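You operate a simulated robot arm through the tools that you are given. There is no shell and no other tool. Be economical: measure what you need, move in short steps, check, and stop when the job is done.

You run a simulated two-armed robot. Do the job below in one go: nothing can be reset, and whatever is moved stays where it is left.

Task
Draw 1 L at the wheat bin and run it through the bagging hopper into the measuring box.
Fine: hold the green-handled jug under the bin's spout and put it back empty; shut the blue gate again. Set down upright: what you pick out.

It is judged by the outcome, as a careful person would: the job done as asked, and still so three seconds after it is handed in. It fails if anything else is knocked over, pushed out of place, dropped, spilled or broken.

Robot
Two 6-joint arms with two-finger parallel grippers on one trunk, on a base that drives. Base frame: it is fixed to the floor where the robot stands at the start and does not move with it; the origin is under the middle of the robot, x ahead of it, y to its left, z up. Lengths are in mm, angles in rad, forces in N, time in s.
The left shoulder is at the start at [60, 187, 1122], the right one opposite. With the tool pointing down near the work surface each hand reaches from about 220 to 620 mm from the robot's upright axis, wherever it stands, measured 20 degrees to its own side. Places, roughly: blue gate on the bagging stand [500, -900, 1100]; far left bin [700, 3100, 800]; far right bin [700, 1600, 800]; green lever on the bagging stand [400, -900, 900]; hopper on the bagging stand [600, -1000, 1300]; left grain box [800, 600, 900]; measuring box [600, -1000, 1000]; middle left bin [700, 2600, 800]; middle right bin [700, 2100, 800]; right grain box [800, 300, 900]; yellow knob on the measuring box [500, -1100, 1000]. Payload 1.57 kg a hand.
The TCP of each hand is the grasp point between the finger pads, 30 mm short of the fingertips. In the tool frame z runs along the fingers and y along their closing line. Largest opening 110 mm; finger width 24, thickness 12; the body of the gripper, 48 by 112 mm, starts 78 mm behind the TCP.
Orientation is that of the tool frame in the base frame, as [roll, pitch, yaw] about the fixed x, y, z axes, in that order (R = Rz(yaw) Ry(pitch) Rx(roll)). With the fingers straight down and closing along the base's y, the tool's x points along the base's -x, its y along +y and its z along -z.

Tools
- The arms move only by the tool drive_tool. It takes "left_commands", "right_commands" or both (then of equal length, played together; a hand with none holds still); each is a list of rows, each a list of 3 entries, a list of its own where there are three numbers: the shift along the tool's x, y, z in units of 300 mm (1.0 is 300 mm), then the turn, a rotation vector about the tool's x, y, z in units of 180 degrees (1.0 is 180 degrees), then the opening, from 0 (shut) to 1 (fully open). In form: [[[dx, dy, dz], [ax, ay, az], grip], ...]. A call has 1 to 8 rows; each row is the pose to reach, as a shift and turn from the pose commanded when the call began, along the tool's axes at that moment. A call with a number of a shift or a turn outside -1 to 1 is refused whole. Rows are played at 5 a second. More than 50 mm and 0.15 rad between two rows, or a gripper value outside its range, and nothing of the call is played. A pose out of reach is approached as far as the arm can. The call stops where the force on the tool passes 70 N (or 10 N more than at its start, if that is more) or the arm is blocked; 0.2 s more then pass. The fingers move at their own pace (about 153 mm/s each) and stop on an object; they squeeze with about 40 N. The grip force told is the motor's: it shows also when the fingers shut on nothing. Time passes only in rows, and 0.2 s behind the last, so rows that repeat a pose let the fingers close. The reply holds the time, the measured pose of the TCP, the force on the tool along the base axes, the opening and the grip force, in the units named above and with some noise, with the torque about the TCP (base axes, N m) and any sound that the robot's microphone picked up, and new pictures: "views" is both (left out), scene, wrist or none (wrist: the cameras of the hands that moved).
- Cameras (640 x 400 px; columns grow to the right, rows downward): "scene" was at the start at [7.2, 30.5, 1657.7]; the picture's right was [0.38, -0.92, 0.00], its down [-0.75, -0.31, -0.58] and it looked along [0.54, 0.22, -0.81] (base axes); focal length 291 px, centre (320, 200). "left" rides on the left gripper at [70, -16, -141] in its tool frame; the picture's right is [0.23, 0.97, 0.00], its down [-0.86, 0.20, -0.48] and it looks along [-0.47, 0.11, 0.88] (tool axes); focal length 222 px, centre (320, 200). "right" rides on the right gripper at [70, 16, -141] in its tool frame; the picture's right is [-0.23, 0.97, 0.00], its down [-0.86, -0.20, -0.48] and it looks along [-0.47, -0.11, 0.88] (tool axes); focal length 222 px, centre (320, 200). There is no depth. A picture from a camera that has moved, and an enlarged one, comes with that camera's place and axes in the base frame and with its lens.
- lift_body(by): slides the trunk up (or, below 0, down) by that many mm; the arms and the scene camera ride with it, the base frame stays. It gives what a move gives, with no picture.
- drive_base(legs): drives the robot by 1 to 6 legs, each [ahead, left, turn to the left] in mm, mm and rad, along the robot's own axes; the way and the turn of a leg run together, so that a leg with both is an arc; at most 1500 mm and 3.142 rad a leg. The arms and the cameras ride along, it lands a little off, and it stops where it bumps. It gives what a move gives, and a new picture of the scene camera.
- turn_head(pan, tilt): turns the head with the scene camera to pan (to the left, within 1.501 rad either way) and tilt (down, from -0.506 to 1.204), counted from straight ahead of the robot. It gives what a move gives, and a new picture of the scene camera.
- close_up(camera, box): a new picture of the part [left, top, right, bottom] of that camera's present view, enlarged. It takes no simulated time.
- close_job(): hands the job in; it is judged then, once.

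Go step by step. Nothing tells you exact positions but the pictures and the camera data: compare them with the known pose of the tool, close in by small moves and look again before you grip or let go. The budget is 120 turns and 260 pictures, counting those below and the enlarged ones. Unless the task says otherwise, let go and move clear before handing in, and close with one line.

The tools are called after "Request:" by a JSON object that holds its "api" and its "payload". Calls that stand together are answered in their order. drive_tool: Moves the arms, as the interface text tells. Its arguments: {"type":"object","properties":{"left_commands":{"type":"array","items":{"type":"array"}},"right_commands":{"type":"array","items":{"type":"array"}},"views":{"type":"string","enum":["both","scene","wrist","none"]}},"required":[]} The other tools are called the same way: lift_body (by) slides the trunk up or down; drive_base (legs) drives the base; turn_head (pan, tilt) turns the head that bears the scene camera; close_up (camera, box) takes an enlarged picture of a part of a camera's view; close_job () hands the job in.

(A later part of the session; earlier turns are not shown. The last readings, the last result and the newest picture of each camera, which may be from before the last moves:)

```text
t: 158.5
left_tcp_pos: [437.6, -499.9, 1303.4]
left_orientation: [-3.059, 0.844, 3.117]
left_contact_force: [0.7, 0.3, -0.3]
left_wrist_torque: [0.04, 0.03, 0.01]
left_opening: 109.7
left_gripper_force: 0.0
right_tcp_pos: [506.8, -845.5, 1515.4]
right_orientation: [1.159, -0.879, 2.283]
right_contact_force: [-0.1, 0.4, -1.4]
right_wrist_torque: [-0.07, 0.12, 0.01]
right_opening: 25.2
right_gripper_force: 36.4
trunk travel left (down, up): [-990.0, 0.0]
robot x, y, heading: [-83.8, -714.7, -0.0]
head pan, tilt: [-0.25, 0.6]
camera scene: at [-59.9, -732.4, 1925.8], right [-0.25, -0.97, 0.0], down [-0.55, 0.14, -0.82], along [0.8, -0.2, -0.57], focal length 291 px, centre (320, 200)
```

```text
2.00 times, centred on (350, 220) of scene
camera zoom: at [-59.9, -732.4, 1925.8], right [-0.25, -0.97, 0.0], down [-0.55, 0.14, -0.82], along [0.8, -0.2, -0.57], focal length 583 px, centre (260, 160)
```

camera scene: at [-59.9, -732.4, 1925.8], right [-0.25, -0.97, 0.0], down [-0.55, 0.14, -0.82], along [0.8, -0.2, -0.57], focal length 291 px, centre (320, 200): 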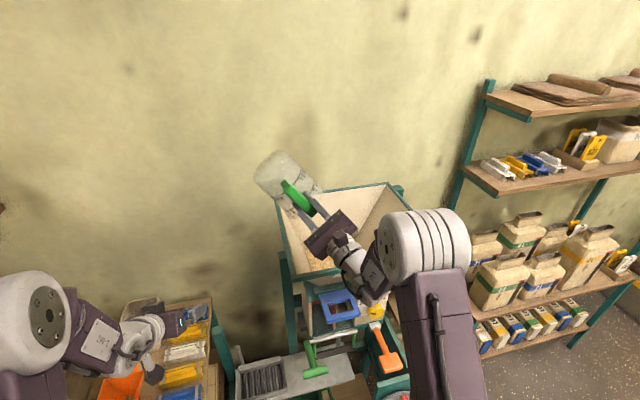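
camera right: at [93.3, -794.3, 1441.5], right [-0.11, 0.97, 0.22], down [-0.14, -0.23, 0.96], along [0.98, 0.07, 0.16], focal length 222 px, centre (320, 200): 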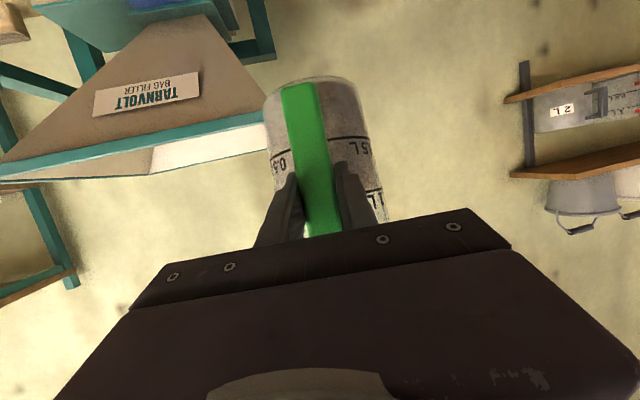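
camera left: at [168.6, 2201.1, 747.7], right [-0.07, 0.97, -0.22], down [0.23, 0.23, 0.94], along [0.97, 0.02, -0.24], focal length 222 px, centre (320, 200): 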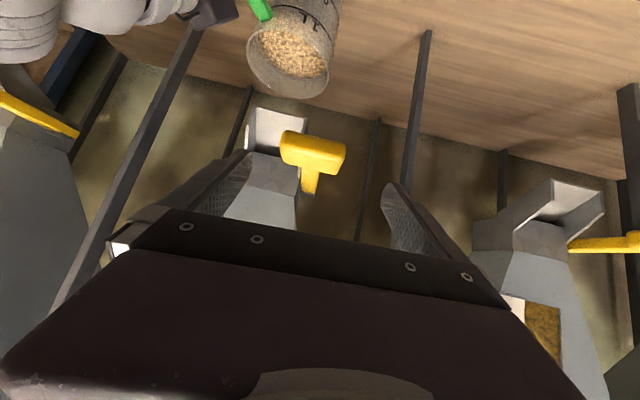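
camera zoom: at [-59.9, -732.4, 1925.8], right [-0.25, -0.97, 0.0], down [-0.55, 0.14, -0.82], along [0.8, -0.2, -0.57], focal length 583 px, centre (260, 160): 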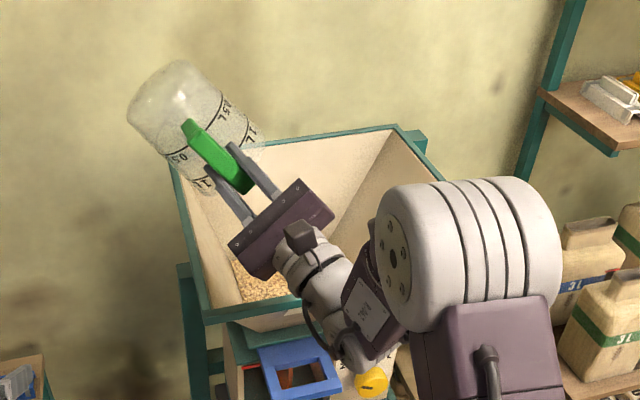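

The jug is empty (1.4 N). Rolling back upright.

Request:
{"api": "drive_tool", "payload": {"right_commands": [[[0, 0, 0], [0.014, 0, -0.0423], 0], [[0, 0, 0], [0.028, 0, -0.0846], 0], [[0, 0, 0], [0.042, 0, -0.1269], 0], [[0, 0, 0], [0.056, 0, -0.1692], 0], [[0, 0, 0], [0.07, 0, -0.2115], 0], [[0, 0, 0], [0.084, 0, -0.2538], 0], [[0, 0, 0], [0.098, 0, -0.2961], 0], [[0, 0, 0], [0.112, 0, -0.3384], 0]], "views": "none"}}

Request:
{"api": "drive_tool", "payload": {"right_commands": [[[0, 0, 0], [0.014, 0, -0.0423], 0], [[0, 0, 0], [0.028, 0, -0.0846], 0], [[0, 0, 0], [0.042, 0, -0.1269], 0], [[0, 0, 0], [0.056, 0, -0.1692], 0], [[0, 0, 0], [0.07, 0, -0.2115], 0], [[0, 0, 0], [0.084, 0, -0.2538], 0], [[0, 0, 0], [0.098, 0, -0.2961], 0], [[0, 0, 0], [0.112, 0, -0.3384], 0]], "views": "none"}}

Request:
{"api": "drive_tool", "payload": {"right_commands": [[[0, 0, 0], [0.014, 0, -0.0423], 0], [[0, 0, 0], [0.027, 0, -0.082], 0]], "views": "none"}}

Request:
{"api": "close_up", "payload": {"camera": "scene", "box": [230, 120, 470, 320]}}

```text
t: 160.3
left_tcp_pos: [438.8, -500.1, 1302.5]
left_orientation: [-3.058, 0.844, 3.119]
left_contact_force: [-0.6, 0.7, -0.8]
left_wrist_torque: [-0.01, 0.0, -0.01]
left_opening: 110.1
left_gripper_force: 0.0
right_tcp_pos: [507.2, -845.9, 1514.2]
right_orientation: [1.628, 0.172, 2.091]
right_contact_force: [-0.8, -0.1, -1.5]
right_wrist_torque: [-0.07, 0.13, -0.02]
right_opening: 24.9
right_gripper_force: 37.2
trunk travel left (down, up): [-990.0, 0.0]
robot x, y, heading: [-83.8, -713.2, -0.001]
head pan, tilt: [-0.25, 0.6]
```

```text
t: 162.1
left_tcp_pos: [437.9, -499.4, 1301.5]
left_orientation: [-3.057, 0.842, 3.119]
left_contact_force: [0.4, -0.2, 0.2]
left_wrist_torque: [0.02, -0.01, -0.01]
left_opening: 109.9
left_gripper_force: 0.0
right_tcp_pos: [506.1, -844.7, 1515.4]
right_orientation: [2.417, 1.154, 2.657]
right_contact_force: [-1.0, 0.6, -1.3]
right_wrist_torque: [-0.03, 0.14, 0.0]
right_opening: 25.2
right_gripper_force: 36.5
trunk travel left (down, up): [-990.0, 0.0]
robot x, y, heading: [-86.5, -713.1, -0.0]
head pan, tilt: [-0.25, 0.6]
```

```text
t: 162.7
left_tcp_pos: [437.1, -499.0, 1303.0]
left_orientation: [-3.059, 0.842, 3.119]
left_contact_force: [0.1, -0.4, 0.8]
left_wrist_torque: [0.0, 0.02, 0.0]
left_opening: 109.9
left_gripper_force: 0.0
right_tcp_pos: [507.2, -845.3, 1514.3]
right_orientation: [3.138, 1.253, -2.947]
right_contact_force: [0.0, 0.2, -1.3]
right_wrist_torque: [-0.02, 0.12, 0.01]
right_opening: 25.1
right_gripper_force: 36.1
trunk travel left (down, up): [-990.0, 0.0]
robot x, y, heading: [-87.1, -712.0, -0.0]
head pan, tilt: [-0.25, 0.6]
```

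```text
2.00 times, centred on (350, 220) of scene
camera zoom: at [-60.3, -731.6, 1925.8], right [-0.25, -0.97, 0.0], down [-0.55, 0.14, -0.83], along [0.8, -0.2, -0.56], focal length 583 px, centre (260, 160)
```

zoom: 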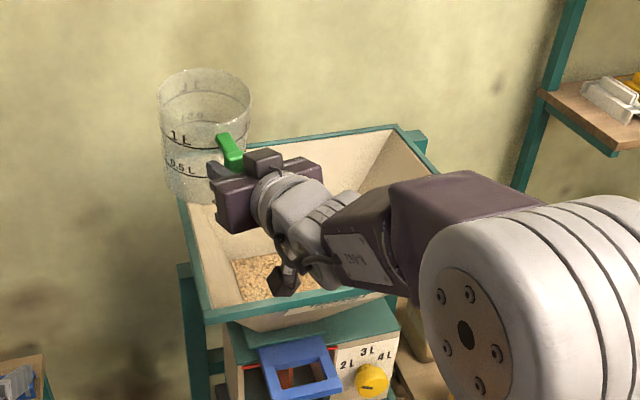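

The jug is upright and empty. I'll back out and carry it to its place on the table.

Request:
{"api": "drive_base", "payload": {"legs": [[-300, 0, 0], [0, 1225, 0]]}}

Request:
{"api": "turn_head", "payload": {"pan": 0.0, "tilt": 0.75}}

```text
t: 170.4
left_tcp_pos: [132.0, 717.8, 1302.6]
left_orientation: [-3.061, 0.842, 3.13]
left_contact_force: [-0.2, -0.1, -0.2]
left_wrist_torque: [-0.01, -0.02, 0.0]
left_opening: 110.1
left_gripper_force: 0.1
right_tcp_pos: [207.1, 372.8, 1514.9]
right_orientation: [3.129, 1.251, -2.942]
right_contact_force: [0.4, 0.1, -1.7]
right_wrist_torque: [-0.02, 0.1, -0.02]
right_opening: 24.8
right_gripper_force: 35.9
trunk travel left (down, up): [-990.0, 0.0]
robot x, y, heading: [-389.0, 498.2, 0.008]
head pan, tilt: [-0.25, 0.6]
camera scene: at [-363.4, 477.9, 1925.8], right [-0.23, -0.97, 0.0], down [-0.55, 0.13, -0.82], along [0.8, -0.19, -0.57], focal length 291 px, centre (320, 200)
```

scene: 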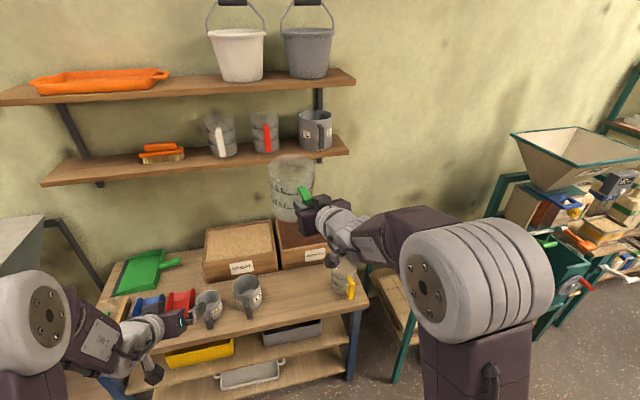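

```text
t: 171.2
left_tcp_pos: [130.9, 718.4, 1302.0]
left_orientation: [-3.058, 0.842, 3.134]
left_contact_force: [0.0, 0.1, -0.2]
left_wrist_torque: [0.0, -0.02, 0.02]
left_opening: 110.1
left_gripper_force: 0.0
right_tcp_pos: [205.6, 374.8, 1514.5]
right_orientation: [3.133, 1.253, -2.939]
right_contact_force: [0.3, -0.5, -2.0]
right_wrist_torque: [0.0, 0.15, 0.03]
right_opening: 24.7
right_gripper_force: 36.0
trunk travel left (down, up): [-990.0, 0.0]
robot x, y, heading: [-390.8, 499.6, 0.012]
head pan, tilt: [0.0, 0.75]
camera scene: at [-366.5, 501.2, 1913.0], right [0.01, -1.0, 0.0], down [-0.68, -0.01, -0.73], along [0.73, 0.01, -0.68], focal length 291 px, centre (320, 200)
```

scene: 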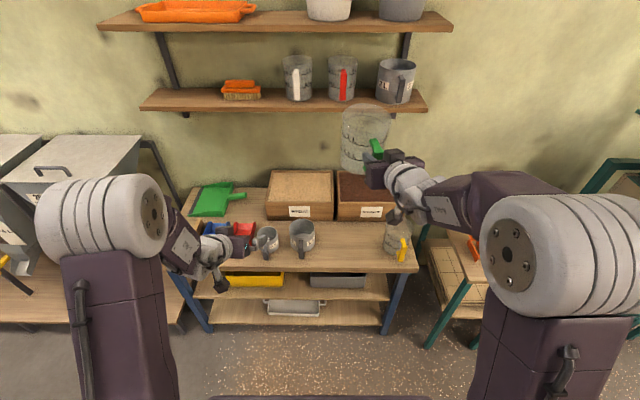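

I need the jug's tilt in the hand before setting it down; zooming.

Request:
{"api": "close_up", "payload": {"camera": "scene", "box": [320, 80, 440, 200]}}

```text
3.33 times, centred on (380, 140) of scene
camera zoom: at [-366.5, 501.2, 1913.0], right [0.01, -1.0, 0.0], down [-0.68, -0.01, -0.73], along [0.73, 0.01, -0.68], focal length 971 px, centre (120, 400)
```

zoom: 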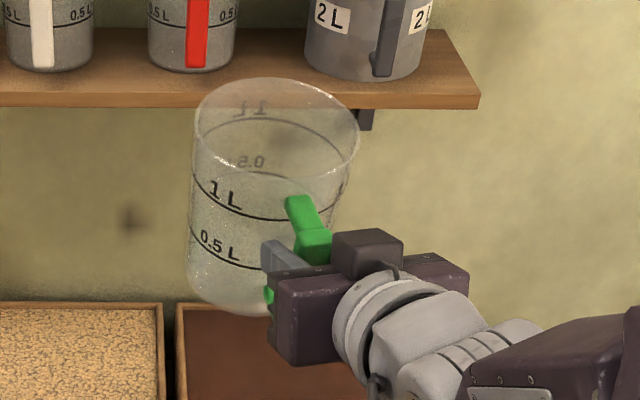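

The jug leans back ~0.2 rad in the hand, so a pitch of ~1.05 makes it upright. I'll lower the trunk, then pitch, yaw and lower the hand, and pull the left hand back.

Request:
{"api": "lift_body", "payload": {"by": -400}}

Request:
{"api": "drive_tool", "payload": {"right_commands": [[[0.08, 0, 0.026], [0.0144, 0.016, 0.005], 0], [[0.158, 0, 0.053], [0.0287, 0.032, 0.0095], 0], [[0.237, 0, 0.079], [0.043, 0.048, 0.0143], 0], [[0.316, 0, 0.105], [0.0574, 0.0637, 0.019], 0], [[0.316, 0, 0.105], [0.0574, 0.0637, 0.019], 0]], "left_commands": [[[0, 0, -0.05], [0, 0, 0], 0.5], [[0, 0, -0.1], [0, 0, 0], 0.5], [[0, 0, -0.15], [0, 0, 0], 0.5], [[0, 0, -0.2], [0, 0, 0], 0.5], [[0, 0, -0.2], [0, 0, 0], 0.5]], "views": "scene"}}

Request:
{"api": "close_up", "payload": {"camera": "scene", "box": [300, 120, 460, 260]}}

```text
t: 175.0
left_tcp_pos: [131.8, 718.2, 903.5]
left_orientation: [-3.058, 0.843, 3.133]
left_contact_force: [0.5, -1.1, 1.2]
left_wrist_torque: [0.03, 0.01, 0.04]
left_opening: 110.0
left_gripper_force: 0.0
right_tcp_pos: [205.3, 374.4, 1115.1]
right_orientation: [3.133, 1.251, -2.939]
right_contact_force: [0.1, -0.2, -1.7]
right_wrist_torque: [-0.01, 0.08, 0.02]
right_opening: 24.9
right_gripper_force: 36.4
trunk travel left (down, up): [-590.0, 400.0]
robot x, y, heading: [-389.2, 499.3, 0.014]
head pan, tilt: [0.0, 0.75]
```

```text
t: 176.2
left_tcp_pos: [87.8, 724.9, 941.5]
left_orientation: [-3.057, 0.842, 3.132]
left_contact_force: [-0.1, -0.3, 0.7]
left_wrist_torque: [0.01, 0.02, -0.02]
left_opening: 55.0
left_gripper_force: 0.0
right_tcp_pos: [199.6, 307.0, 1020.2]
right_orientation: [3.141, 1.074, -3.072]
right_contact_force: [-0.4, 0.7, -1.5]
right_wrist_torque: [0.02, 0.11, -0.04]
right_opening: 25.0
right_gripper_force: 36.8
right hand out of reach, approached as far as the arm can: row 1, 2, 3, 4, 5
trunk travel left (down, up): [-590.0, 400.0]
robot x, y, heading: [-391.9, 500.7, 0.019]
head pan, tilt: [0.0, 0.75]
camera scene: at [-366.8, 502.1, 1512.9], right [0.01, -1.0, 0.0], down [-0.68, -0.01, -0.73], along [0.73, 0.01, -0.68], focal length 291 px, centre (320, 200)
```

scene: 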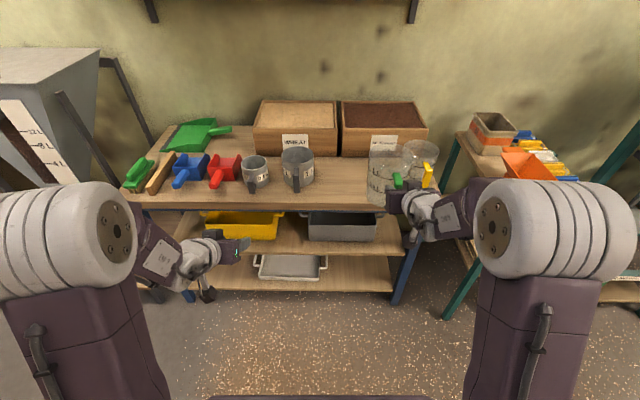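

```text
2.86 times, centred on (380, 190) of scene
camera zoom: at [-366.8, 502.1, 1512.9], right [0.01, -1.0, 0.0], down [-0.68, -0.01, -0.73], along [0.73, 0.01, -0.68], focal length 832 px, centre (149, 229)
```

zoom: 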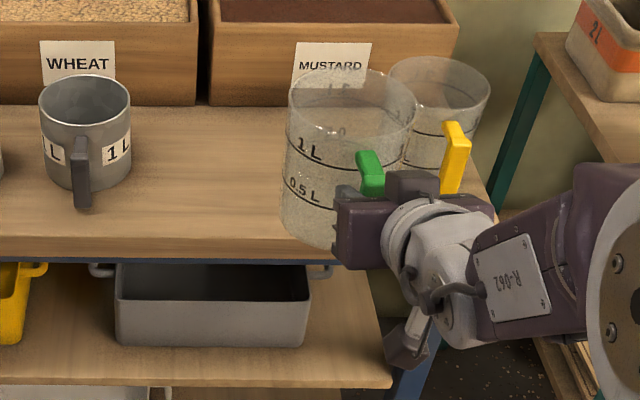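

The jug is upright within ~2°. Now base left 74 and forward ~150, then check.

Request:
{"api": "drive_base", "payload": {"legs": [[0, 74, -0.019], [150, 0, 0]]}}

Request:
{"api": "close_up", "payload": {"camera": "scene", "box": [260, 120, 440, 260]}}

```text
t: 178.2
left_tcp_pos: [242.1, 786.8, 941.5]
left_orientation: [-3.057, 0.843, 3.113]
left_contact_force: [0.1, 0.0, -0.5]
left_wrist_torque: [0.05, 0.0, 0.02]
left_opening: 55.0
left_gripper_force: 0.1
right_tcp_pos: [346.5, 367.7, 1019.0]
right_orientation: [3.139, 1.074, -3.093]
right_contact_force: [0.8, 0.5, -1.9]
right_wrist_torque: [0.01, 0.12, -0.03]
right_opening: 24.8
right_gripper_force: 36.5
trunk travel left (down, up): [-590.0, 400.0]
robot x, y, heading: [-240.0, 573.1, -0.003]
head pan, tilt: [0.0, 0.75]
camera scene: at [-216.3, 572.8, 1512.9], right [-0.01, -1.0, 0.0], down [-0.68, 0.01, -0.73], along [0.73, -0.01, -0.68], focal length 291 px, centre (320, 200)
```

scene: 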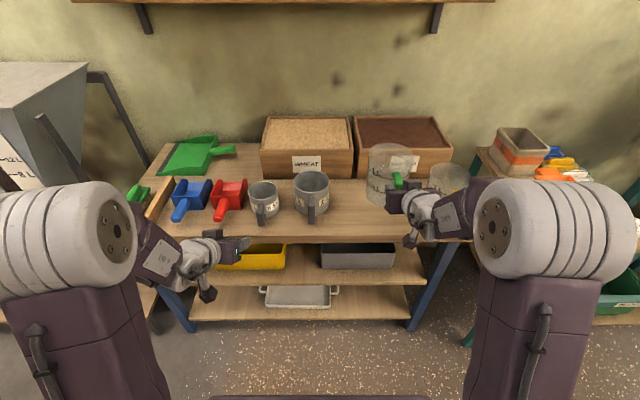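

```text
2.86 times, centred on (350, 190) of scene
camera zoom: at [-216.3, 572.8, 1512.9], right [-0.01, -1.0, 0.0], down [-0.68, 0.01, -0.73], along [0.73, -0.01, -0.68], focal length 832 px, centre (234, 229)
```

zoom: 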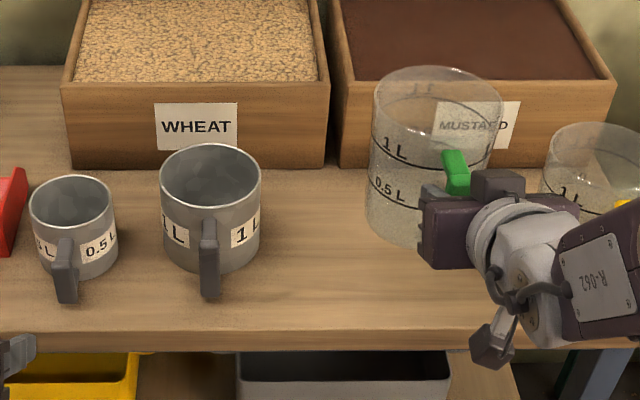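

Forward 65 and left 13, then lower toward the table.

Request:
{"api": "drive_base", "payload": {"legs": [[65, 13, 0]]}}

Request:
{"api": "lift_body", "payload": {"by": -85}}

Request:
{"api": "close_up", "payload": {"camera": "scene", "box": [260, 120, 440, 260]}}

```text
t: 179.2
left_tcp_pos: [308.6, 799.2, 941.1]
left_orientation: [-3.058, 0.843, 3.111]
left_contact_force: [1.1, 0.6, -0.3]
left_wrist_torque: [0.02, -0.03, -0.04]
left_opening: 55.0
left_gripper_force: 0.0
right_tcp_pos: [412.7, 380.1, 1020.0]
right_orientation: [3.14, 1.075, -3.092]
right_contact_force: [0.5, -0.2, -2.0]
right_wrist_torque: [0.0, 0.14, 0.03]
right_opening: 24.8
right_gripper_force: 36.3
trunk travel left (down, up): [-590.0, 400.0]
robot x, y, heading: [-178.8, 586.0, -0.006]
head pan, tilt: [0.0, 0.75]
camera scene: at [-150.1, 585.3, 1512.9], right [-0.01, -1.0, 0.0], down [-0.68, 0.0, -0.73], along [0.73, -0.01, -0.68], focal length 291 px, centre (320, 200)
```

scene: 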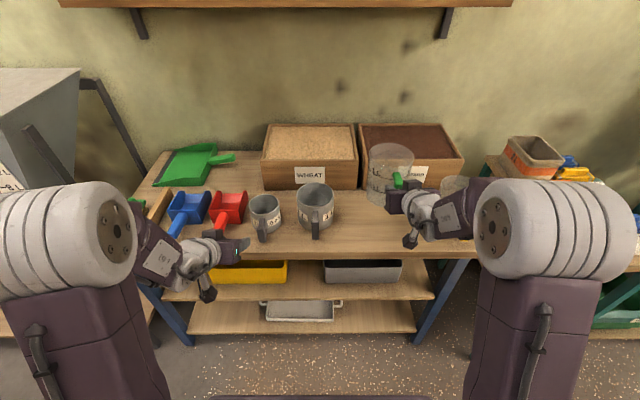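

```text
t: 180.4
left_tcp_pos: [308.0, 799.9, 857.1]
left_orientation: [-3.057, 0.843, 3.112]
left_contact_force: [0.0, -0.6, -0.3]
left_wrist_torque: [-0.04, 0.0, -0.01]
left_opening: 54.7
left_gripper_force: 0.1
right_tcp_pos: [411.6, 380.0, 935.7]
right_orientation: [-3.141, 1.074, -3.09]
right_contact_force: [0.3, 0.4, -1.7]
right_wrist_torque: [-0.03, 0.16, 0.01]
right_opening: 25.0
right_gripper_force: 36.7
trunk travel left (down, up): [-505.0, 485.0]
robot x, y, heading: [-174.7, 586.5, -0.009]
head pan, tilt: [0.0, 0.75]
```

```text
2.86 times, centred on (350, 190) of scene
camera zoom: at [-151.2, 585.2, 1428.0], right [-0.01, -1.0, 0.0], down [-0.68, 0.0, -0.73], along [0.73, -0.01, -0.68], focal length 832 px, centre (234, 229)
```

zoom: 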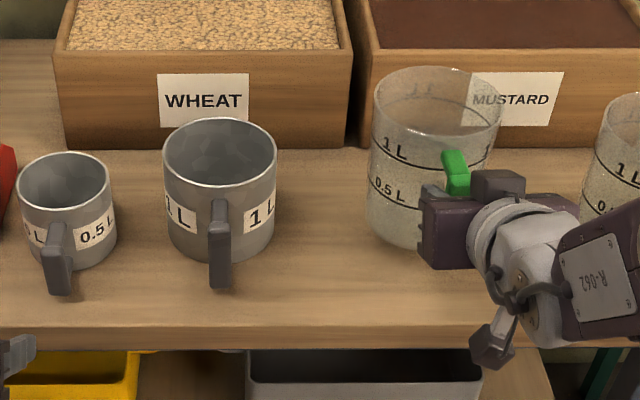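

Lowering in small steps until the table carries the jug.

Request:
{"api": "drive_tool", "payload": {"right_commands": [[[0.0117, 0, 0.0063], [0, 0, 0], 0], [[0.0234, 0, 0.0127], [0, 0, 0], 0]], "views": "none"}}

Request:
{"api": "drive_tool", "payload": {"right_commands": [[[0.0117, 0, 0.0063], [0, 0, 0], 0], [[0.0176, 0, 0.0095], [0, 0, 0], 0]], "views": "none"}}

Request:
{"api": "close_up", "payload": {"camera": "scene", "box": [340, 130, 430, 220]}}

```text
t: 181.1
left_tcp_pos: [307.3, 798.7, 856.6]
left_orientation: [-3.058, 0.843, 3.112]
left_contact_force: [-0.7, 0.2, -0.6]
left_wrist_torque: [0.01, -0.02, 0.0]
left_opening: 55.0
left_gripper_force: 0.1
right_tcp_pos: [411.2, 378.5, 928.0]
right_orientation: [3.136, 1.076, -3.09]
right_contact_force: [0.2, -0.4, -2.1]
right_wrist_torque: [0.0, 0.08, 0.0]
right_opening: 24.8
right_gripper_force: 36.6
trunk travel left (down, up): [-505.0, 485.0]
robot x, y, heading: [-174.5, 581.0, -0.006]
head pan, tilt: [0.0, 0.75]
```

```text
t: 181.7
left_tcp_pos: [306.8, 799.7, 857.4]
left_orientation: [-3.058, 0.843, 3.112]
left_contact_force: [0.6, -1.3, 0.6]
left_wrist_torque: [-0.01, -0.03, 0.01]
left_opening: 55.0
left_gripper_force: 0.1
right_tcp_pos: [411.5, 379.1, 920.9]
right_orientation: [3.136, 1.075, -3.092]
right_contact_force: [0.8, 0.0, -1.7]
right_wrist_torque: [-0.02, 0.11, 0.04]
right_opening: 24.8
right_gripper_force: 36.5
trunk travel left (down, up): [-505.0, 485.0]
robot x, y, heading: [-178.0, 581.1, -0.009]
head pan, tilt: [0.0, 0.75]
```

```text
4.44 times, centred on (385, 175) of scene
camera zoom: at [-150.9, 585.2, 1427.9], right [-0.01, -1.0, 0.0], down [-0.68, 0.0, -0.73], along [0.73, -0.01, -0.68], focal length 1295 px, centre (31, 311)
```

zoom: 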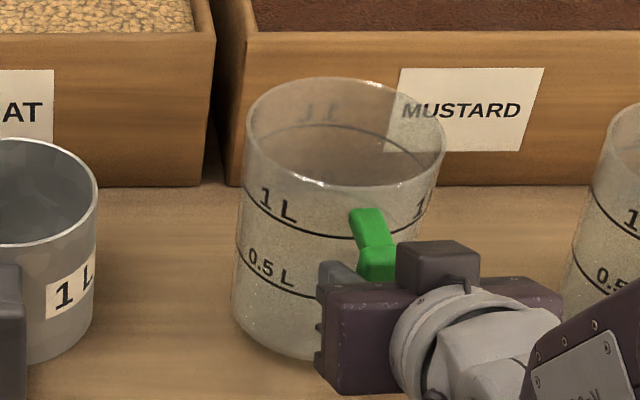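

Request:
{"api": "drive_tool", "payload": {"right_commands": [[[0.0117, 0, 0.0063], [0, 0, 0], 0], [[0.0176, 0, 0.0095], [0, 0, 0], 0]], "views": "none"}}

Request:
{"api": "drive_tool", "payload": {"right_commands": [[[0.0117, 0, 0.0063], [0, 0, 0], 0], [[0.0117, 0, 0.0063], [0, 0, 0], 0]], "views": "none"}}

Request:
{"api": "drive_tool", "payload": {"right_commands": [[[0.0117, 0, 0.0063], [0, 0, 0], 0], [[0.0117, 0, 0.0063], [0, 0, 0], 0]], "views": "none"}}

```text
t: 182.2
left_tcp_pos: [306.9, 799.1, 857.8]
left_orientation: [-3.058, 0.842, 3.113]
left_contact_force: [0.4, -0.3, 0.6]
left_wrist_torque: [0.0, -0.01, 0.02]
left_opening: 54.7
left_gripper_force: 0.1
right_tcp_pos: [410.0, 378.5, 915.3]
right_orientation: [3.134, 1.074, -3.091]
right_contact_force: [-0.2, -0.2, -1.3]
right_wrist_torque: [0.01, 0.09, 0.0]
right_opening: 24.8
right_gripper_force: 36.7
trunk travel left (down, up): [-505.0, 485.0]
robot x, y, heading: [-175.9, 584.5, -0.008]
head pan, tilt: [0.0, 0.75]
```

```text
t: 182.8
left_tcp_pos: [307.9, 799.7, 855.3]
left_orientation: [-3.06, 0.844, 3.111]
left_contact_force: [-1.1, 0.1, 0.5]
left_wrist_torque: [-0.01, 0.0, 0.0]
left_opening: 54.9
left_gripper_force: 0.1
right_tcp_pos: [410.9, 377.5, 912.3]
right_orientation: [3.133, 1.073, -3.091]
right_contact_force: [-0.6, 0.0, -1.7]
right_wrist_torque: [0.01, 0.12, 0.0]
right_opening: 24.9
right_gripper_force: 36.4
trunk travel left (down, up): [-505.0, 485.0]
robot x, y, heading: [-177.5, 585.8, -0.007]
head pan, tilt: [0.0, 0.75]
```

```text
t: 183.4
left_tcp_pos: [307.0, 799.0, 856.6]
left_orientation: [-3.057, 0.844, 3.112]
left_contact_force: [-0.6, 0.0, -0.4]
left_wrist_torque: [-0.04, -0.03, 0.01]
left_opening: 54.9
left_gripper_force: 0.2
right_tcp_pos: [411.7, 377.2, 907.7]
right_orientation: [3.131, 1.073, -3.09]
right_contact_force: [1.2, 0.7, -2.6]
right_wrist_torque: [-0.01, 0.13, 0.01]
right_opening: 24.7
right_gripper_force: 36.5
right hand out of reach, approached as far as the arm can: row 1, 2
trunk travel left (down, up): [-505.0, 485.0]
robot x, y, heading: [-170.9, 584.7, -0.006]
head pan, tilt: [0.0, 0.75]
```

Still hanging at 907.7; I'll use the trunk for the rest.

Request:
{"api": "lift_body", "payload": {"by": -5}}

Request:
{"api": "lift_body", "payload": {"by": -5}}

Request:
{"api": "close_up", "payload": {"camera": "scene", "box": [340, 130, 430, 220]}}

```text
t: 184.0
left_tcp_pos: [306.8, 800.7, 852.3]
left_orientation: [-3.058, 0.844, 3.113]
left_contact_force: [-0.4, -0.2, 1.2]
left_wrist_torque: [0.03, 0.03, 0.02]
left_opening: 55.2
left_gripper_force: 0.2
right_tcp_pos: [412.1, 377.7, 905.7]
right_orientation: [3.137, 1.08, -3.086]
right_contact_force: [0.1, 0.5, 8.8]
right_wrist_torque: [-0.44, -1.07, 0.01]
right_opening: 24.9
right_gripper_force: 36.0
trunk travel left (down, up): [-500.0, 490.0]
robot x, y, heading: [-175.7, 583.1, -0.006]
head pan, tilt: [0.0, 0.75]
```

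```text
t: 184.5
left_tcp_pos: [304.5, 799.4, 848.6]
left_orientation: [-3.056, 0.849, 3.114]
left_contact_force: [0.2, -1.0, -0.1]
left_wrist_torque: [0.0, 0.0, 0.03]
left_opening: 55.2
left_gripper_force: 0.1
right_tcp_pos: [408.5, 376.7, 903.6]
right_orientation: [3.136, 1.084, -3.09]
right_contact_force: [-6.4, -2.4, 28.3]
right_wrist_torque: [-0.25, -0.53, -0.09]
right_opening: 25.2
right_gripper_force: 36.7
trunk travel left (down, up): [-495.0, 495.0]
robot x, y, heading: [-175.9, 581.9, -0.012]
head pan, tilt: [0.0, 0.75]
```

```text
4.44 times, centred on (385, 175) of scene
camera zoom: at [-157.3, 586.4, 1418.3], right [-0.01, -1.0, 0.0], down [-0.68, 0.0, -0.73], along [0.73, -0.01, -0.68], focal length 1295 px, centre (31, 311)
```

zoom: 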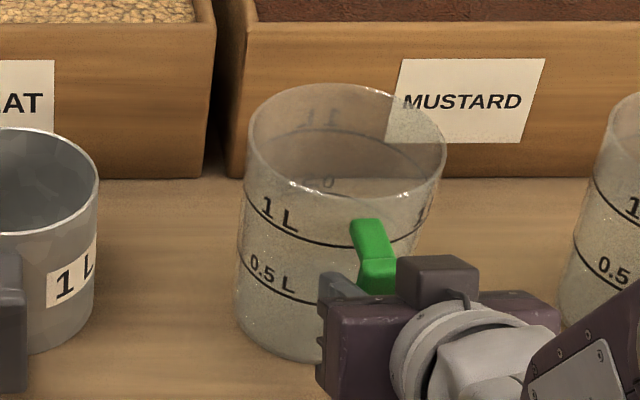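

On the table. I'll relieve the pressure slightly and open the gripper.

Request:
{"api": "lift_body", "payload": {"by": 5}}

Request:
{"api": "drive_tool", "payload": {"right_commands": [[[0, 0, 0], [0, 0, 0], 0.35], [[0, 0, 0], [0, 0, 0], 0.6], [[0, 0, 0], [0, 0, 0], 0.6]], "views": "wrist"}}

Request:
{"api": "close_up", "payload": {"camera": "scene", "box": [340, 130, 430, 220]}}

```text
t: 185.1
left_tcp_pos: [305.5, 799.2, 852.8]
left_orientation: [-3.057, 0.843, 3.114]
left_contact_force: [0.0, 0.6, -0.7]
left_wrist_torque: [0.02, 0.01, -0.02]
left_opening: 55.1
left_gripper_force: 0.0
right_tcp_pos: [411.1, 376.8, 904.1]
right_orientation: [3.133, 1.074, -3.092]
right_contact_force: [-1.4, -1.0, 14.1]
right_wrist_torque: [-0.23, -0.4, -0.08]
right_opening: 25.0
right_gripper_force: 36.7
trunk travel left (down, up): [-500.0, 490.0]
robot x, y, heading: [-172.0, 583.1, -0.01]
head pan, tilt: [0.0, 0.75]
```

```text
t: 185.9
left_tcp_pos: [308.1, 799.1, 851.1]
left_orientation: [-3.058, 0.843, 3.111]
left_contact_force: [0.3, -0.3, 0.1]
left_wrist_torque: [0.03, -0.03, 0.0]
left_opening: 55.0
left_gripper_force: 0.2
right_tcp_pos: [411.1, 377.8, 903.7]
right_orientation: [3.132, 1.071, -3.091]
right_contact_force: [-0.1, -0.5, 0.3]
right_wrist_torque: [0.0, 0.01, 0.01]
right_opening: 66.1
right_gripper_force: 0.1
trunk travel left (down, up): [-500.0, 490.0]
robot x, y, heading: [-176.2, 581.3, -0.01]
head pan, tilt: [0.0, 0.75]
camera right: at [253.0, 385.0, 908.3], right [0.05, 0.98, 0.2], down [0.0, -0.2, 0.98], along [1.0, -0.05, -0.01], focal length 222 px, centre (320, 200)
```

right: 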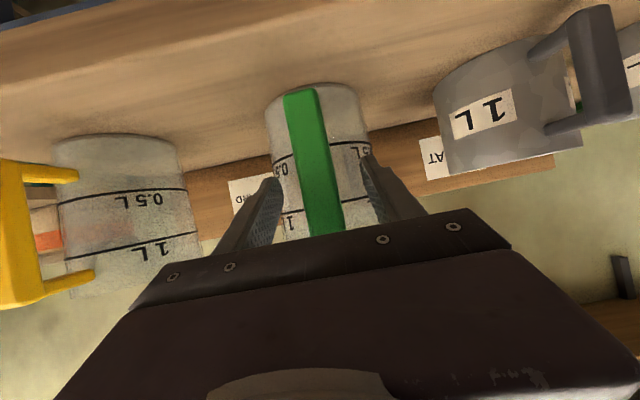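

```text
4.44 times, centred on (385, 175) of scene
camera zoom: at [-151.1, 585.3, 1422.9], right [-0.01, -1.0, 0.0], down [-0.68, 0.0, -0.73], along [0.73, -0.01, -0.68], focal length 1295 px, centre (31, 311)
```

zoom: 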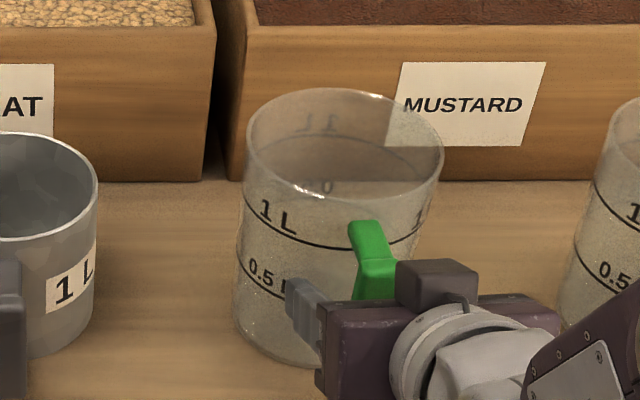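

The jug stands upright, released. Backing straight out with the base.

Request:
{"api": "drive_base", "payload": {"legs": [[-200, 0, 0]]}}

Request:
{"api": "close_up", "payload": {"camera": "scene", "box": [240, 80, 440, 220]}}

```text
t: 187.4
left_tcp_pos: [111.1, 800.4, 851.8]
left_orientation: [-3.058, 0.842, 3.113]
left_contact_force: [-1.0, -0.1, -0.2]
left_wrist_torque: [0.01, -0.02, 0.0]
left_opening: 55.0
left_gripper_force: 0.0
right_tcp_pos: [213.4, 379.1, 904.8]
right_orientation: [3.134, 1.075, -3.092]
right_contact_force: [0.0, -0.7, 0.5]
right_wrist_torque: [0.02, 0.0, -0.01]
right_opening: 66.2
right_gripper_force: 0.0
trunk travel left (down, up): [-500.0, 490.0]
robot x, y, heading: [-375.1, 582.6, -0.005]
head pan, tilt: [0.0, 0.75]
camera scene: at [-349.5, 586.7, 1423.0], right [-0.01, -1.0, 0.0], down [-0.68, 0.0, -0.73], along [0.73, -0.01, -0.68], focal length 291 px, centre (320, 200)
```

scene: 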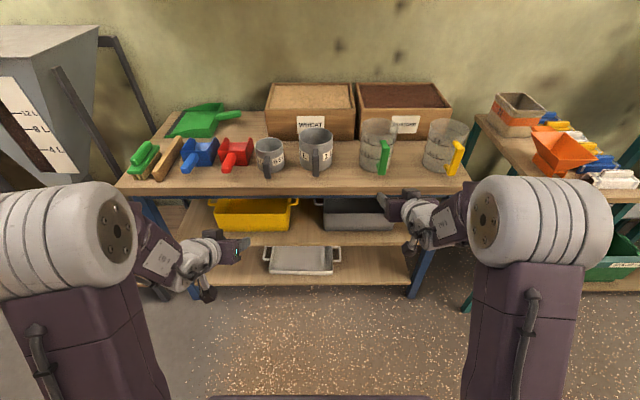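

```text
2.86 times, centred on (340, 150) of scene
camera zoom: at [-349.5, 586.7, 1423.0], right [-0.01, -1.0, 0.0], down [-0.68, 0.0, -0.73], along [0.73, -0.01, -0.68], focal length 832 px, centre (263, 343)
```

zoom: 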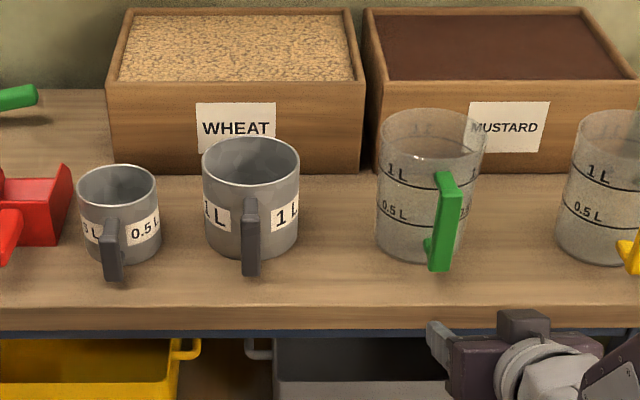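

The jug is back in place, empty and upright. Now on to the blue gate with the free right hand.

Request:
{"api": "lift_body", "payload": {"by": 300}}

Request:
{"api": "drive_base", "payload": {"legs": [[0, -1290, 0]]}}

Request:
{"api": "turn_head", "payload": {"pan": -0.2, "tilt": 0.6}}

Request:
{"api": "close_up", "payload": {"camera": "scene", "box": [270, 100, 480, 280]}}

```text
t: 190.4
left_tcp_pos: [109.5, 801.0, 1151.4]
left_orientation: [-3.058, 0.845, 3.113]
left_contact_force: [0.2, 0.4, -0.8]
left_wrist_torque: [-0.03, 0.01, -0.02]
left_opening: 55.1
left_gripper_force: 0.0
right_tcp_pos: [214.1, 378.8, 1204.4]
right_orientation: [3.133, 1.074, -3.092]
right_contact_force: [-0.8, -0.6, 0.2]
right_wrist_torque: [0.01, -0.02, 0.01]
right_opening: 66.1
right_gripper_force: 0.1
trunk travel left (down, up): [-800.0, 190.0]
robot x, y, heading: [-371.0, 583.2, -0.008]
head pan, tilt: [0.0, 0.75]
```

```text
t: 196.9
left_tcp_pos: [102.5, -481.0, 1151.9]
left_orientation: [-3.055, 0.843, 3.116]
left_contact_force: [-0.7, -0.4, -0.4]
left_wrist_torque: [0.02, 0.05, 0.01]
left_opening: 55.1
left_gripper_force: 0.1
right_tcp_pos: [207.0, -902.8, 1202.9]
right_orientation: [3.133, 1.073, -3.089]
right_contact_force: [-0.4, -0.2, -0.7]
right_wrist_torque: [0.03, 0.02, -0.02]
right_opening: 65.9
right_gripper_force: 0.0
trunk travel left (down, up): [-800.0, 190.0]
robot x, y, heading: [-378.0, -702.0, -0.003]
head pan, tilt: [0.0, 0.75]
camera scene: at [-355.1, -696.1, 1722.9], right [0.0, -1.0, 0.0], down [-0.68, 0.0, -0.73], along [0.73, 0.0, -0.68], focal length 291 px, centre (320, 200)
```

scene: 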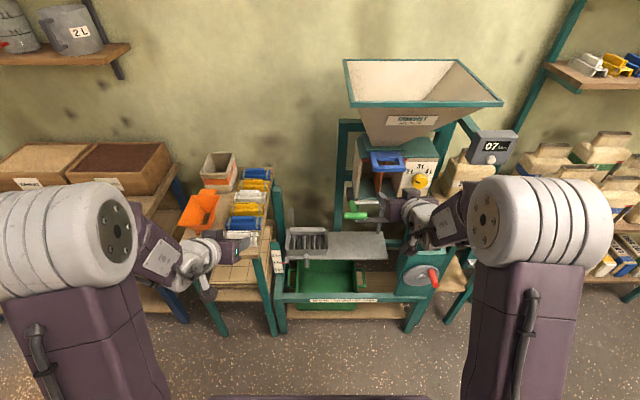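

```text
t: 197.6
left_tcp_pos: [102.2, -481.9, 1152.0]
left_orientation: [-3.059, 0.844, 3.115]
left_contact_force: [0.1, 0.5, -0.1]
left_wrist_torque: [0.0, 0.02, 0.0]
left_opening: 55.0
left_gripper_force: 0.0
right_tcp_pos: [209.3, -901.7, 1203.5]
right_orientation: [3.13, 1.073, -3.089]
right_contact_force: [-0.5, -0.7, -0.5]
right_wrist_torque: [0.01, 0.0, 0.03]
right_opening: 65.8
right_gripper_force: 0.0
trunk travel left (down, up): [-800.0, 190.0]
robot x, y, heading: [-381.0, -698.2, -0.0]
head pan, tilt: [-0.201, 0.6]
camera scene: at [-351.4, -714.6, 1735.8], right [-0.2, -0.98, 0.0], down [-0.55, 0.11, -0.82], along [0.81, -0.17, -0.57], focal length 291 px, centre (320, 200)
```

scene: 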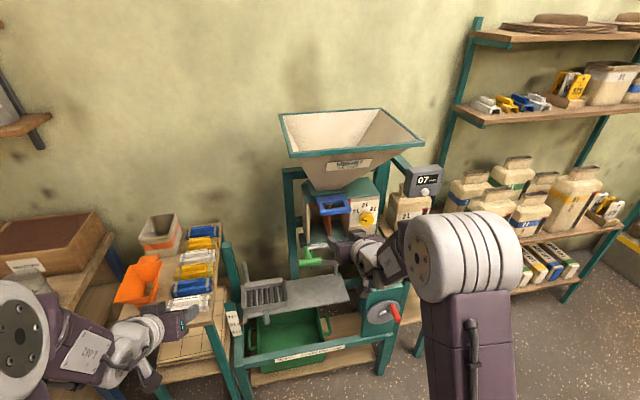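

```text
2.22 times, centred on (375, 190) of scene
camera zoom: at [-351.4, -714.6, 1735.8], right [-0.2, -0.98, 0.0], down [-0.55, 0.11, -0.82], along [0.81, -0.17, -0.57], focal length 647 px, centre (198, 222)
```

zoom: 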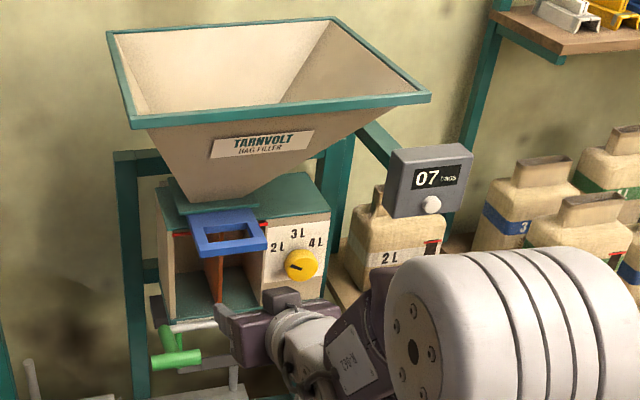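

Gate handle is a blue frame sticking out of the front at about (465, −930, 1130). I'll roll the right hand 90° so its fingers close vertically on that frame's front bar.

Request:
{"api": "drive_tool", "payload": {"right_commands": [[[0, 0, 0], [0, 0, 0.046], 0.6], [[0, 0, 0], [0, 0, 0.092], 0.6], [[0, 0, 0], [0, 0, 0.138], 0.6], [[0, 0, 0], [0, 0, 0.184], 0.6], [[0, 0, 0], [0, 0, 0.23], 0.6], [[0, 0, 0], [0, 0, 0.276], 0.6], [[0, 0, 0], [0, 0, 0.322], 0.6], [[0, 0, 0], [0, 0, 0.368], 0.6]], "views": "none"}}

Request:
{"api": "drive_tool", "payload": {"right_commands": [[[0, 0, 0], [0, 0, 0.046], 0.6], [[0, 0, 0], [0, 0, 0.092], 0.6], [[0, 0, 0], [0, 0, 0.132], 0.6], [[0, 0, 0], [0, 0, 0.132], 0.6]], "views": "wrist"}}

```text
t: 199.4
left_tcp_pos: [103.3, -480.4, 1151.7]
left_orientation: [-3.058, 0.844, 3.117]
left_contact_force: [-0.1, 0.0, -0.3]
left_wrist_torque: [-0.05, 0.0, -0.02]
left_opening: 55.1
left_gripper_force: 0.1
right_tcp_pos: [208.9, -903.9, 1203.2]
right_orientation: [2.104, 0.356, 1.837]
right_contact_force: [-0.3, 1.0, -0.6]
right_wrist_torque: [0.0, 0.01, 0.05]
right_opening: 66.1
right_gripper_force: 0.0
trunk travel left (down, up): [-800.0, 190.0]
robot x, y, heading: [-380.3, -700.3, 0.0]
head pan, tilt: [-0.201, 0.6]
```

```text
t: 200.4
left_tcp_pos: [103.3, -481.3, 1152.2]
left_orientation: [-3.058, 0.843, 3.117]
left_contact_force: [-0.2, 0.2, -0.9]
left_wrist_torque: [0.01, 0.01, 0.02]
left_opening: 55.1
left_gripper_force: 0.0
right_tcp_pos: [208.1, -903.5, 1203.1]
right_orientation: [2.067, -0.004, 1.632]
right_contact_force: [-0.3, 0.4, -0.4]
right_wrist_torque: [0.03, 0.03, -0.01]
right_opening: 66.1
right_gripper_force: 0.1
trunk travel left (down, up): [-800.0, 190.0]
robot x, y, heading: [-375.9, -700.8, -0.005]
head pan, tilt: [-0.201, 0.6]
camera right: at [88.0, -840.0, 1284.2], right [0.48, -0.2, 0.85], down [-0.46, -0.89, 0.05], along [0.75, -0.42, -0.52], focal length 222 px, centre (320, 200)
```

right: 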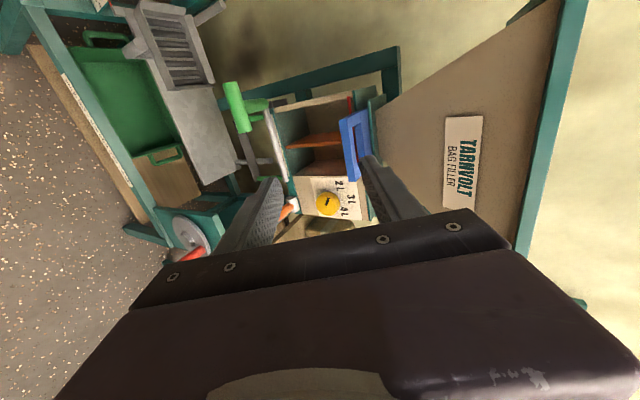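

Gate frame triangulates to about (500, −948, 1102). Zooming on it.

Request:
{"api": "close_up", "payload": {"camera": "right", "box": [260, 70, 420, 230]}}

Request:
{"api": "close_up", "payload": {"camera": "scene", "box": [300, 170, 390, 240]}}

```text
2.50 times, centred on (340, 150) of right
camera zoom: at [88.0, -840.0, 1284.2], right [0.48, -0.2, 0.85], down [-0.46, -0.89, 0.05], along [0.75, -0.42, -0.52], focal length 555 px, centre (270, 325)
```

zoom: 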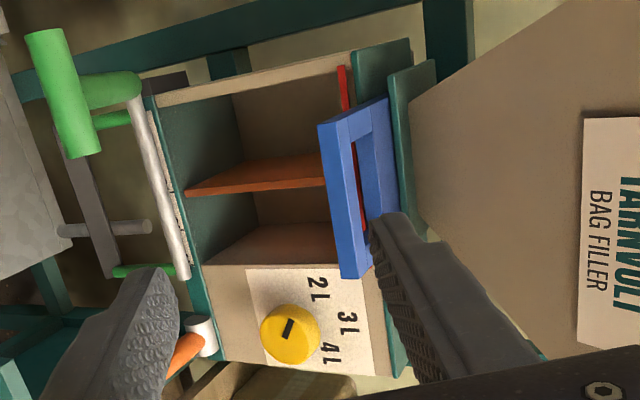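

```text
5.71 times, centred on (345, 205) of scene
camera zoom: at [-351.4, -714.3, 1735.8], right [-0.2, -0.98, 0.0], down [-0.55, 0.11, -0.83], along [0.81, -0.17, -0.56], focal length 1664 px, centre (177, 171)
```

zoom: 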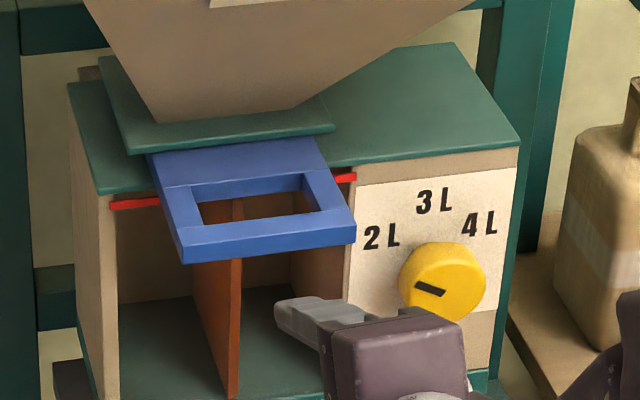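

The front bar of the blue handle is at about (457, −942, 1117), ~110 mm wide and ~20 mm tall. I'll level the hand and line it up, then drive forward.

Request:
{"api": "drive_tool", "payload": {"right_commands": [[[-0.035, -0.059, 0.03], [-0.028, 0, 0], 0.6], [[-0.07, -0.118, 0.059], [-0.056, 0, 0], 0.6], [[-0.105, -0.176, 0.089], [-0.084, 0, 0], 0.6], [[-0.14, -0.235, 0.118], [-0.111, 0, 0], 0.6], [[-0.14, -0.235, 0.118], [-0.111, 0, 0], 0.6]], "views": "none"}}

Request:
{"api": "drive_base", "payload": {"legs": [[150, 0, 0]]}}

Request:
{"api": "close_up", "payload": {"camera": "right", "box": [160, 0, 480, 240]}}

Request:
{"api": "close_up", "payload": {"camera": "scene", "box": [270, 160, 420, 280]}}

```text
t: 201.6
left_tcp_pos: [101.8, -481.1, 1151.7]
left_orientation: [-3.057, 0.843, 3.115]
left_contact_force: [0.0, 0.1, 0.2]
left_wrist_torque: [0.0, -0.04, 0.0]
left_opening: 54.9
left_gripper_force: 0.1
right_tcp_pos: [207.4, -944.9, 1122.9]
right_orientation: [1.717, -0.003, 1.635]
right_contact_force: [0.0, 0.1, -0.2]
right_wrist_torque: [-0.04, 0.02, -0.04]
right_opening: 65.8
right_gripper_force: 0.0
trunk travel left (down, up): [-800.0, 190.0]
robot x, y, heading: [-376.7, -697.1, -0.007]
head pan, tilt: [-0.201, 0.6]
```

```text
t: 203.0
left_tcp_pos: [249.9, -482.1, 1152.5]
left_orientation: [-3.057, 0.846, 3.115]
left_contact_force: [0.6, -1.0, 0.0]
left_wrist_torque: [-0.01, -0.04, 0.02]
left_opening: 55.1
left_gripper_force: 0.0
right_tcp_pos: [355.5, -946.0, 1124.7]
right_orientation: [1.718, -0.003, 1.631]
right_contact_force: [0.7, -0.3, 0.2]
right_wrist_torque: [0.03, 0.06, 0.0]
right_opening: 66.3
right_gripper_force: 0.2
trunk travel left (down, up): [-800.0, 190.0]
robot x, y, heading: [-225.9, -700.1, -0.009]
head pan, tilt: [-0.201, 0.6]
camera scene: at [-205.3, -714.9, 1735.9], right [-0.2, -0.98, 0.0], down [-0.55, 0.12, -0.83], along [0.81, -0.17, -0.56], focal length 291 px, centre (320, 200)
```

scene: 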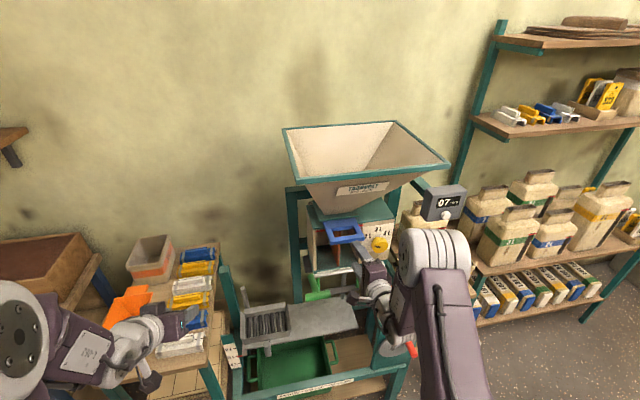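

```text
1.67 times, centred on (320, 120) of right
camera zoom: at [213.4, -884.6, 1160.5], right [0.16, -0.22, 0.96], down [-0.45, -0.88, -0.13], along [0.88, -0.41, -0.24], focal length 370 px, centre (320, 333)
```

zoom: 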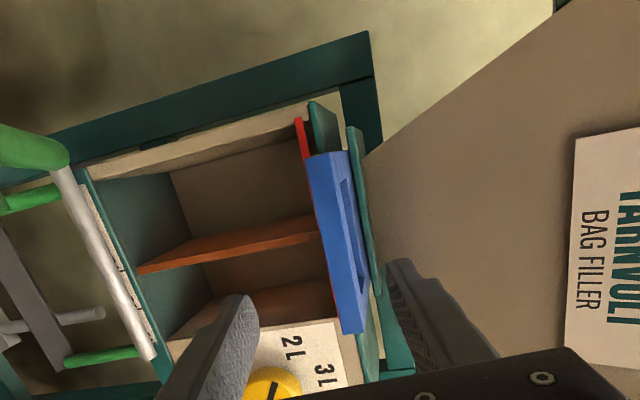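

```text
3.33 times, centred on (345, 220) of scene
camera zoom: at [-205.3, -714.9, 1735.9], right [-0.2, -0.98, 0.0], down [-0.55, 0.12, -0.83], along [0.81, -0.17, -0.56], focal length 971 px, centre (237, 133)
```

zoom: 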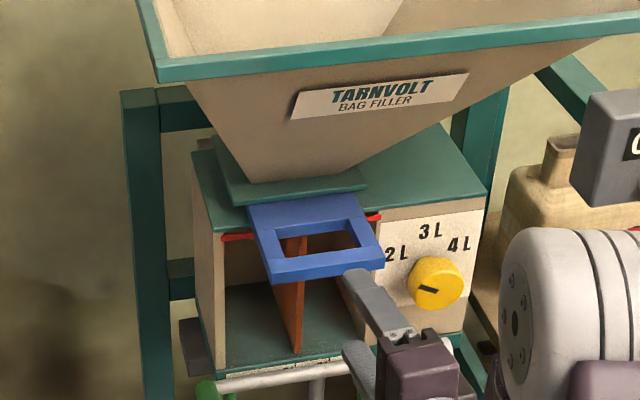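

The bar's front face is at x≈447, y≈−936, z≈1122. Driving 88 mm forward so the open fingers straddle it, then verifying.

Request:
{"api": "drive_base", "payload": {"legs": [[88, 8, 0]]}}

Request:
{"api": "close_up", "payload": {"camera": "right", "box": [160, 0, 480, 240]}}

Request:
{"api": "close_up", "payload": {"camera": "scene", "box": [270, 180, 420, 300]}}

```text
t: 204.1
left_tcp_pos: [337.7, -474.8, 1152.8]
left_orientation: [-3.06, 0.844, 3.115]
left_contact_force: [-0.5, -1.0, 0.5]
left_wrist_torque: [0.03, 0.0, 0.01]
left_opening: 55.1
left_gripper_force: 0.1
right_tcp_pos: [442.2, -939.9, 1125.3]
right_orientation: [1.718, -0.004, 1.634]
right_contact_force: [0.3, 0.4, 0.0]
right_wrist_torque: [0.0, -0.04, 0.03]
right_opening: 65.9
right_gripper_force: 0.0
trunk travel left (down, up): [-800.0, 190.0]
robot x, y, heading: [-139.0, -692.2, -0.001]
head pan, tilt: [-0.201, 0.6]
camera scene: at [-118.4, -707.5, 1735.9], right [-0.2, -0.98, 0.0], down [-0.55, 0.12, -0.83], along [0.81, -0.17, -0.56], focal length 291 px, centre (320, 200)
```

scene: 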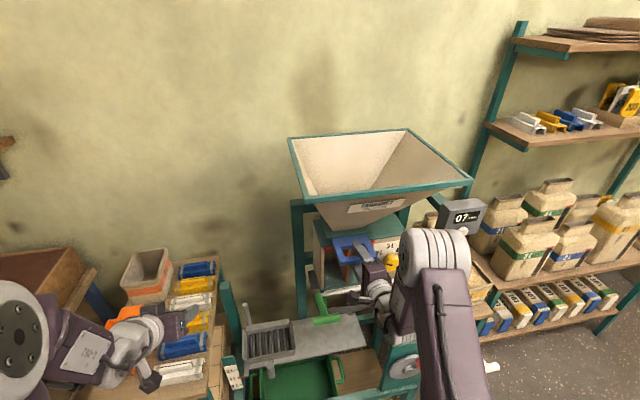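

```text
1.67 times, centred on (320, 120) of right
camera zoom: at [300.7, -876.8, 1160.7], right [0.16, -0.22, 0.96], down [-0.45, -0.88, -0.13], along [0.88, -0.41, -0.24], focal length 370 px, centre (320, 333)
```

zoom: 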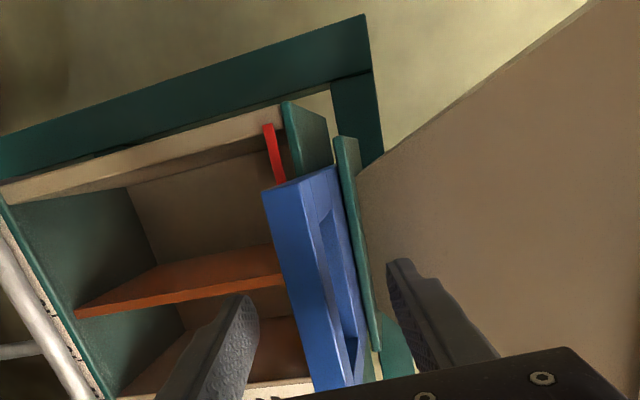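

```text
3.33 times, centred on (345, 240) of scene
camera zoom: at [-118.4, -707.5, 1735.9], right [-0.2, -0.98, 0.0], down [-0.55, 0.12, -0.83], along [0.81, -0.17, -0.56], focal length 971 px, centre (237, 67)
```

zoom: 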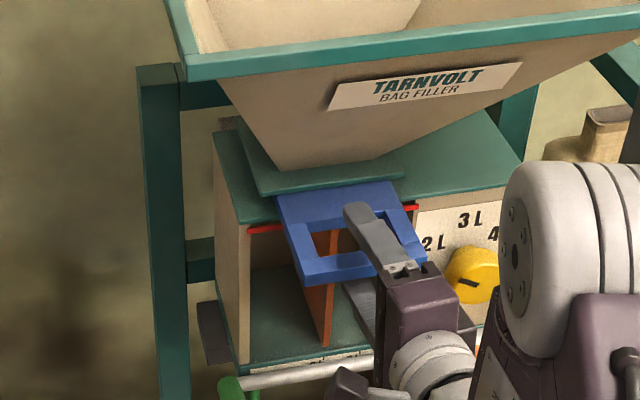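

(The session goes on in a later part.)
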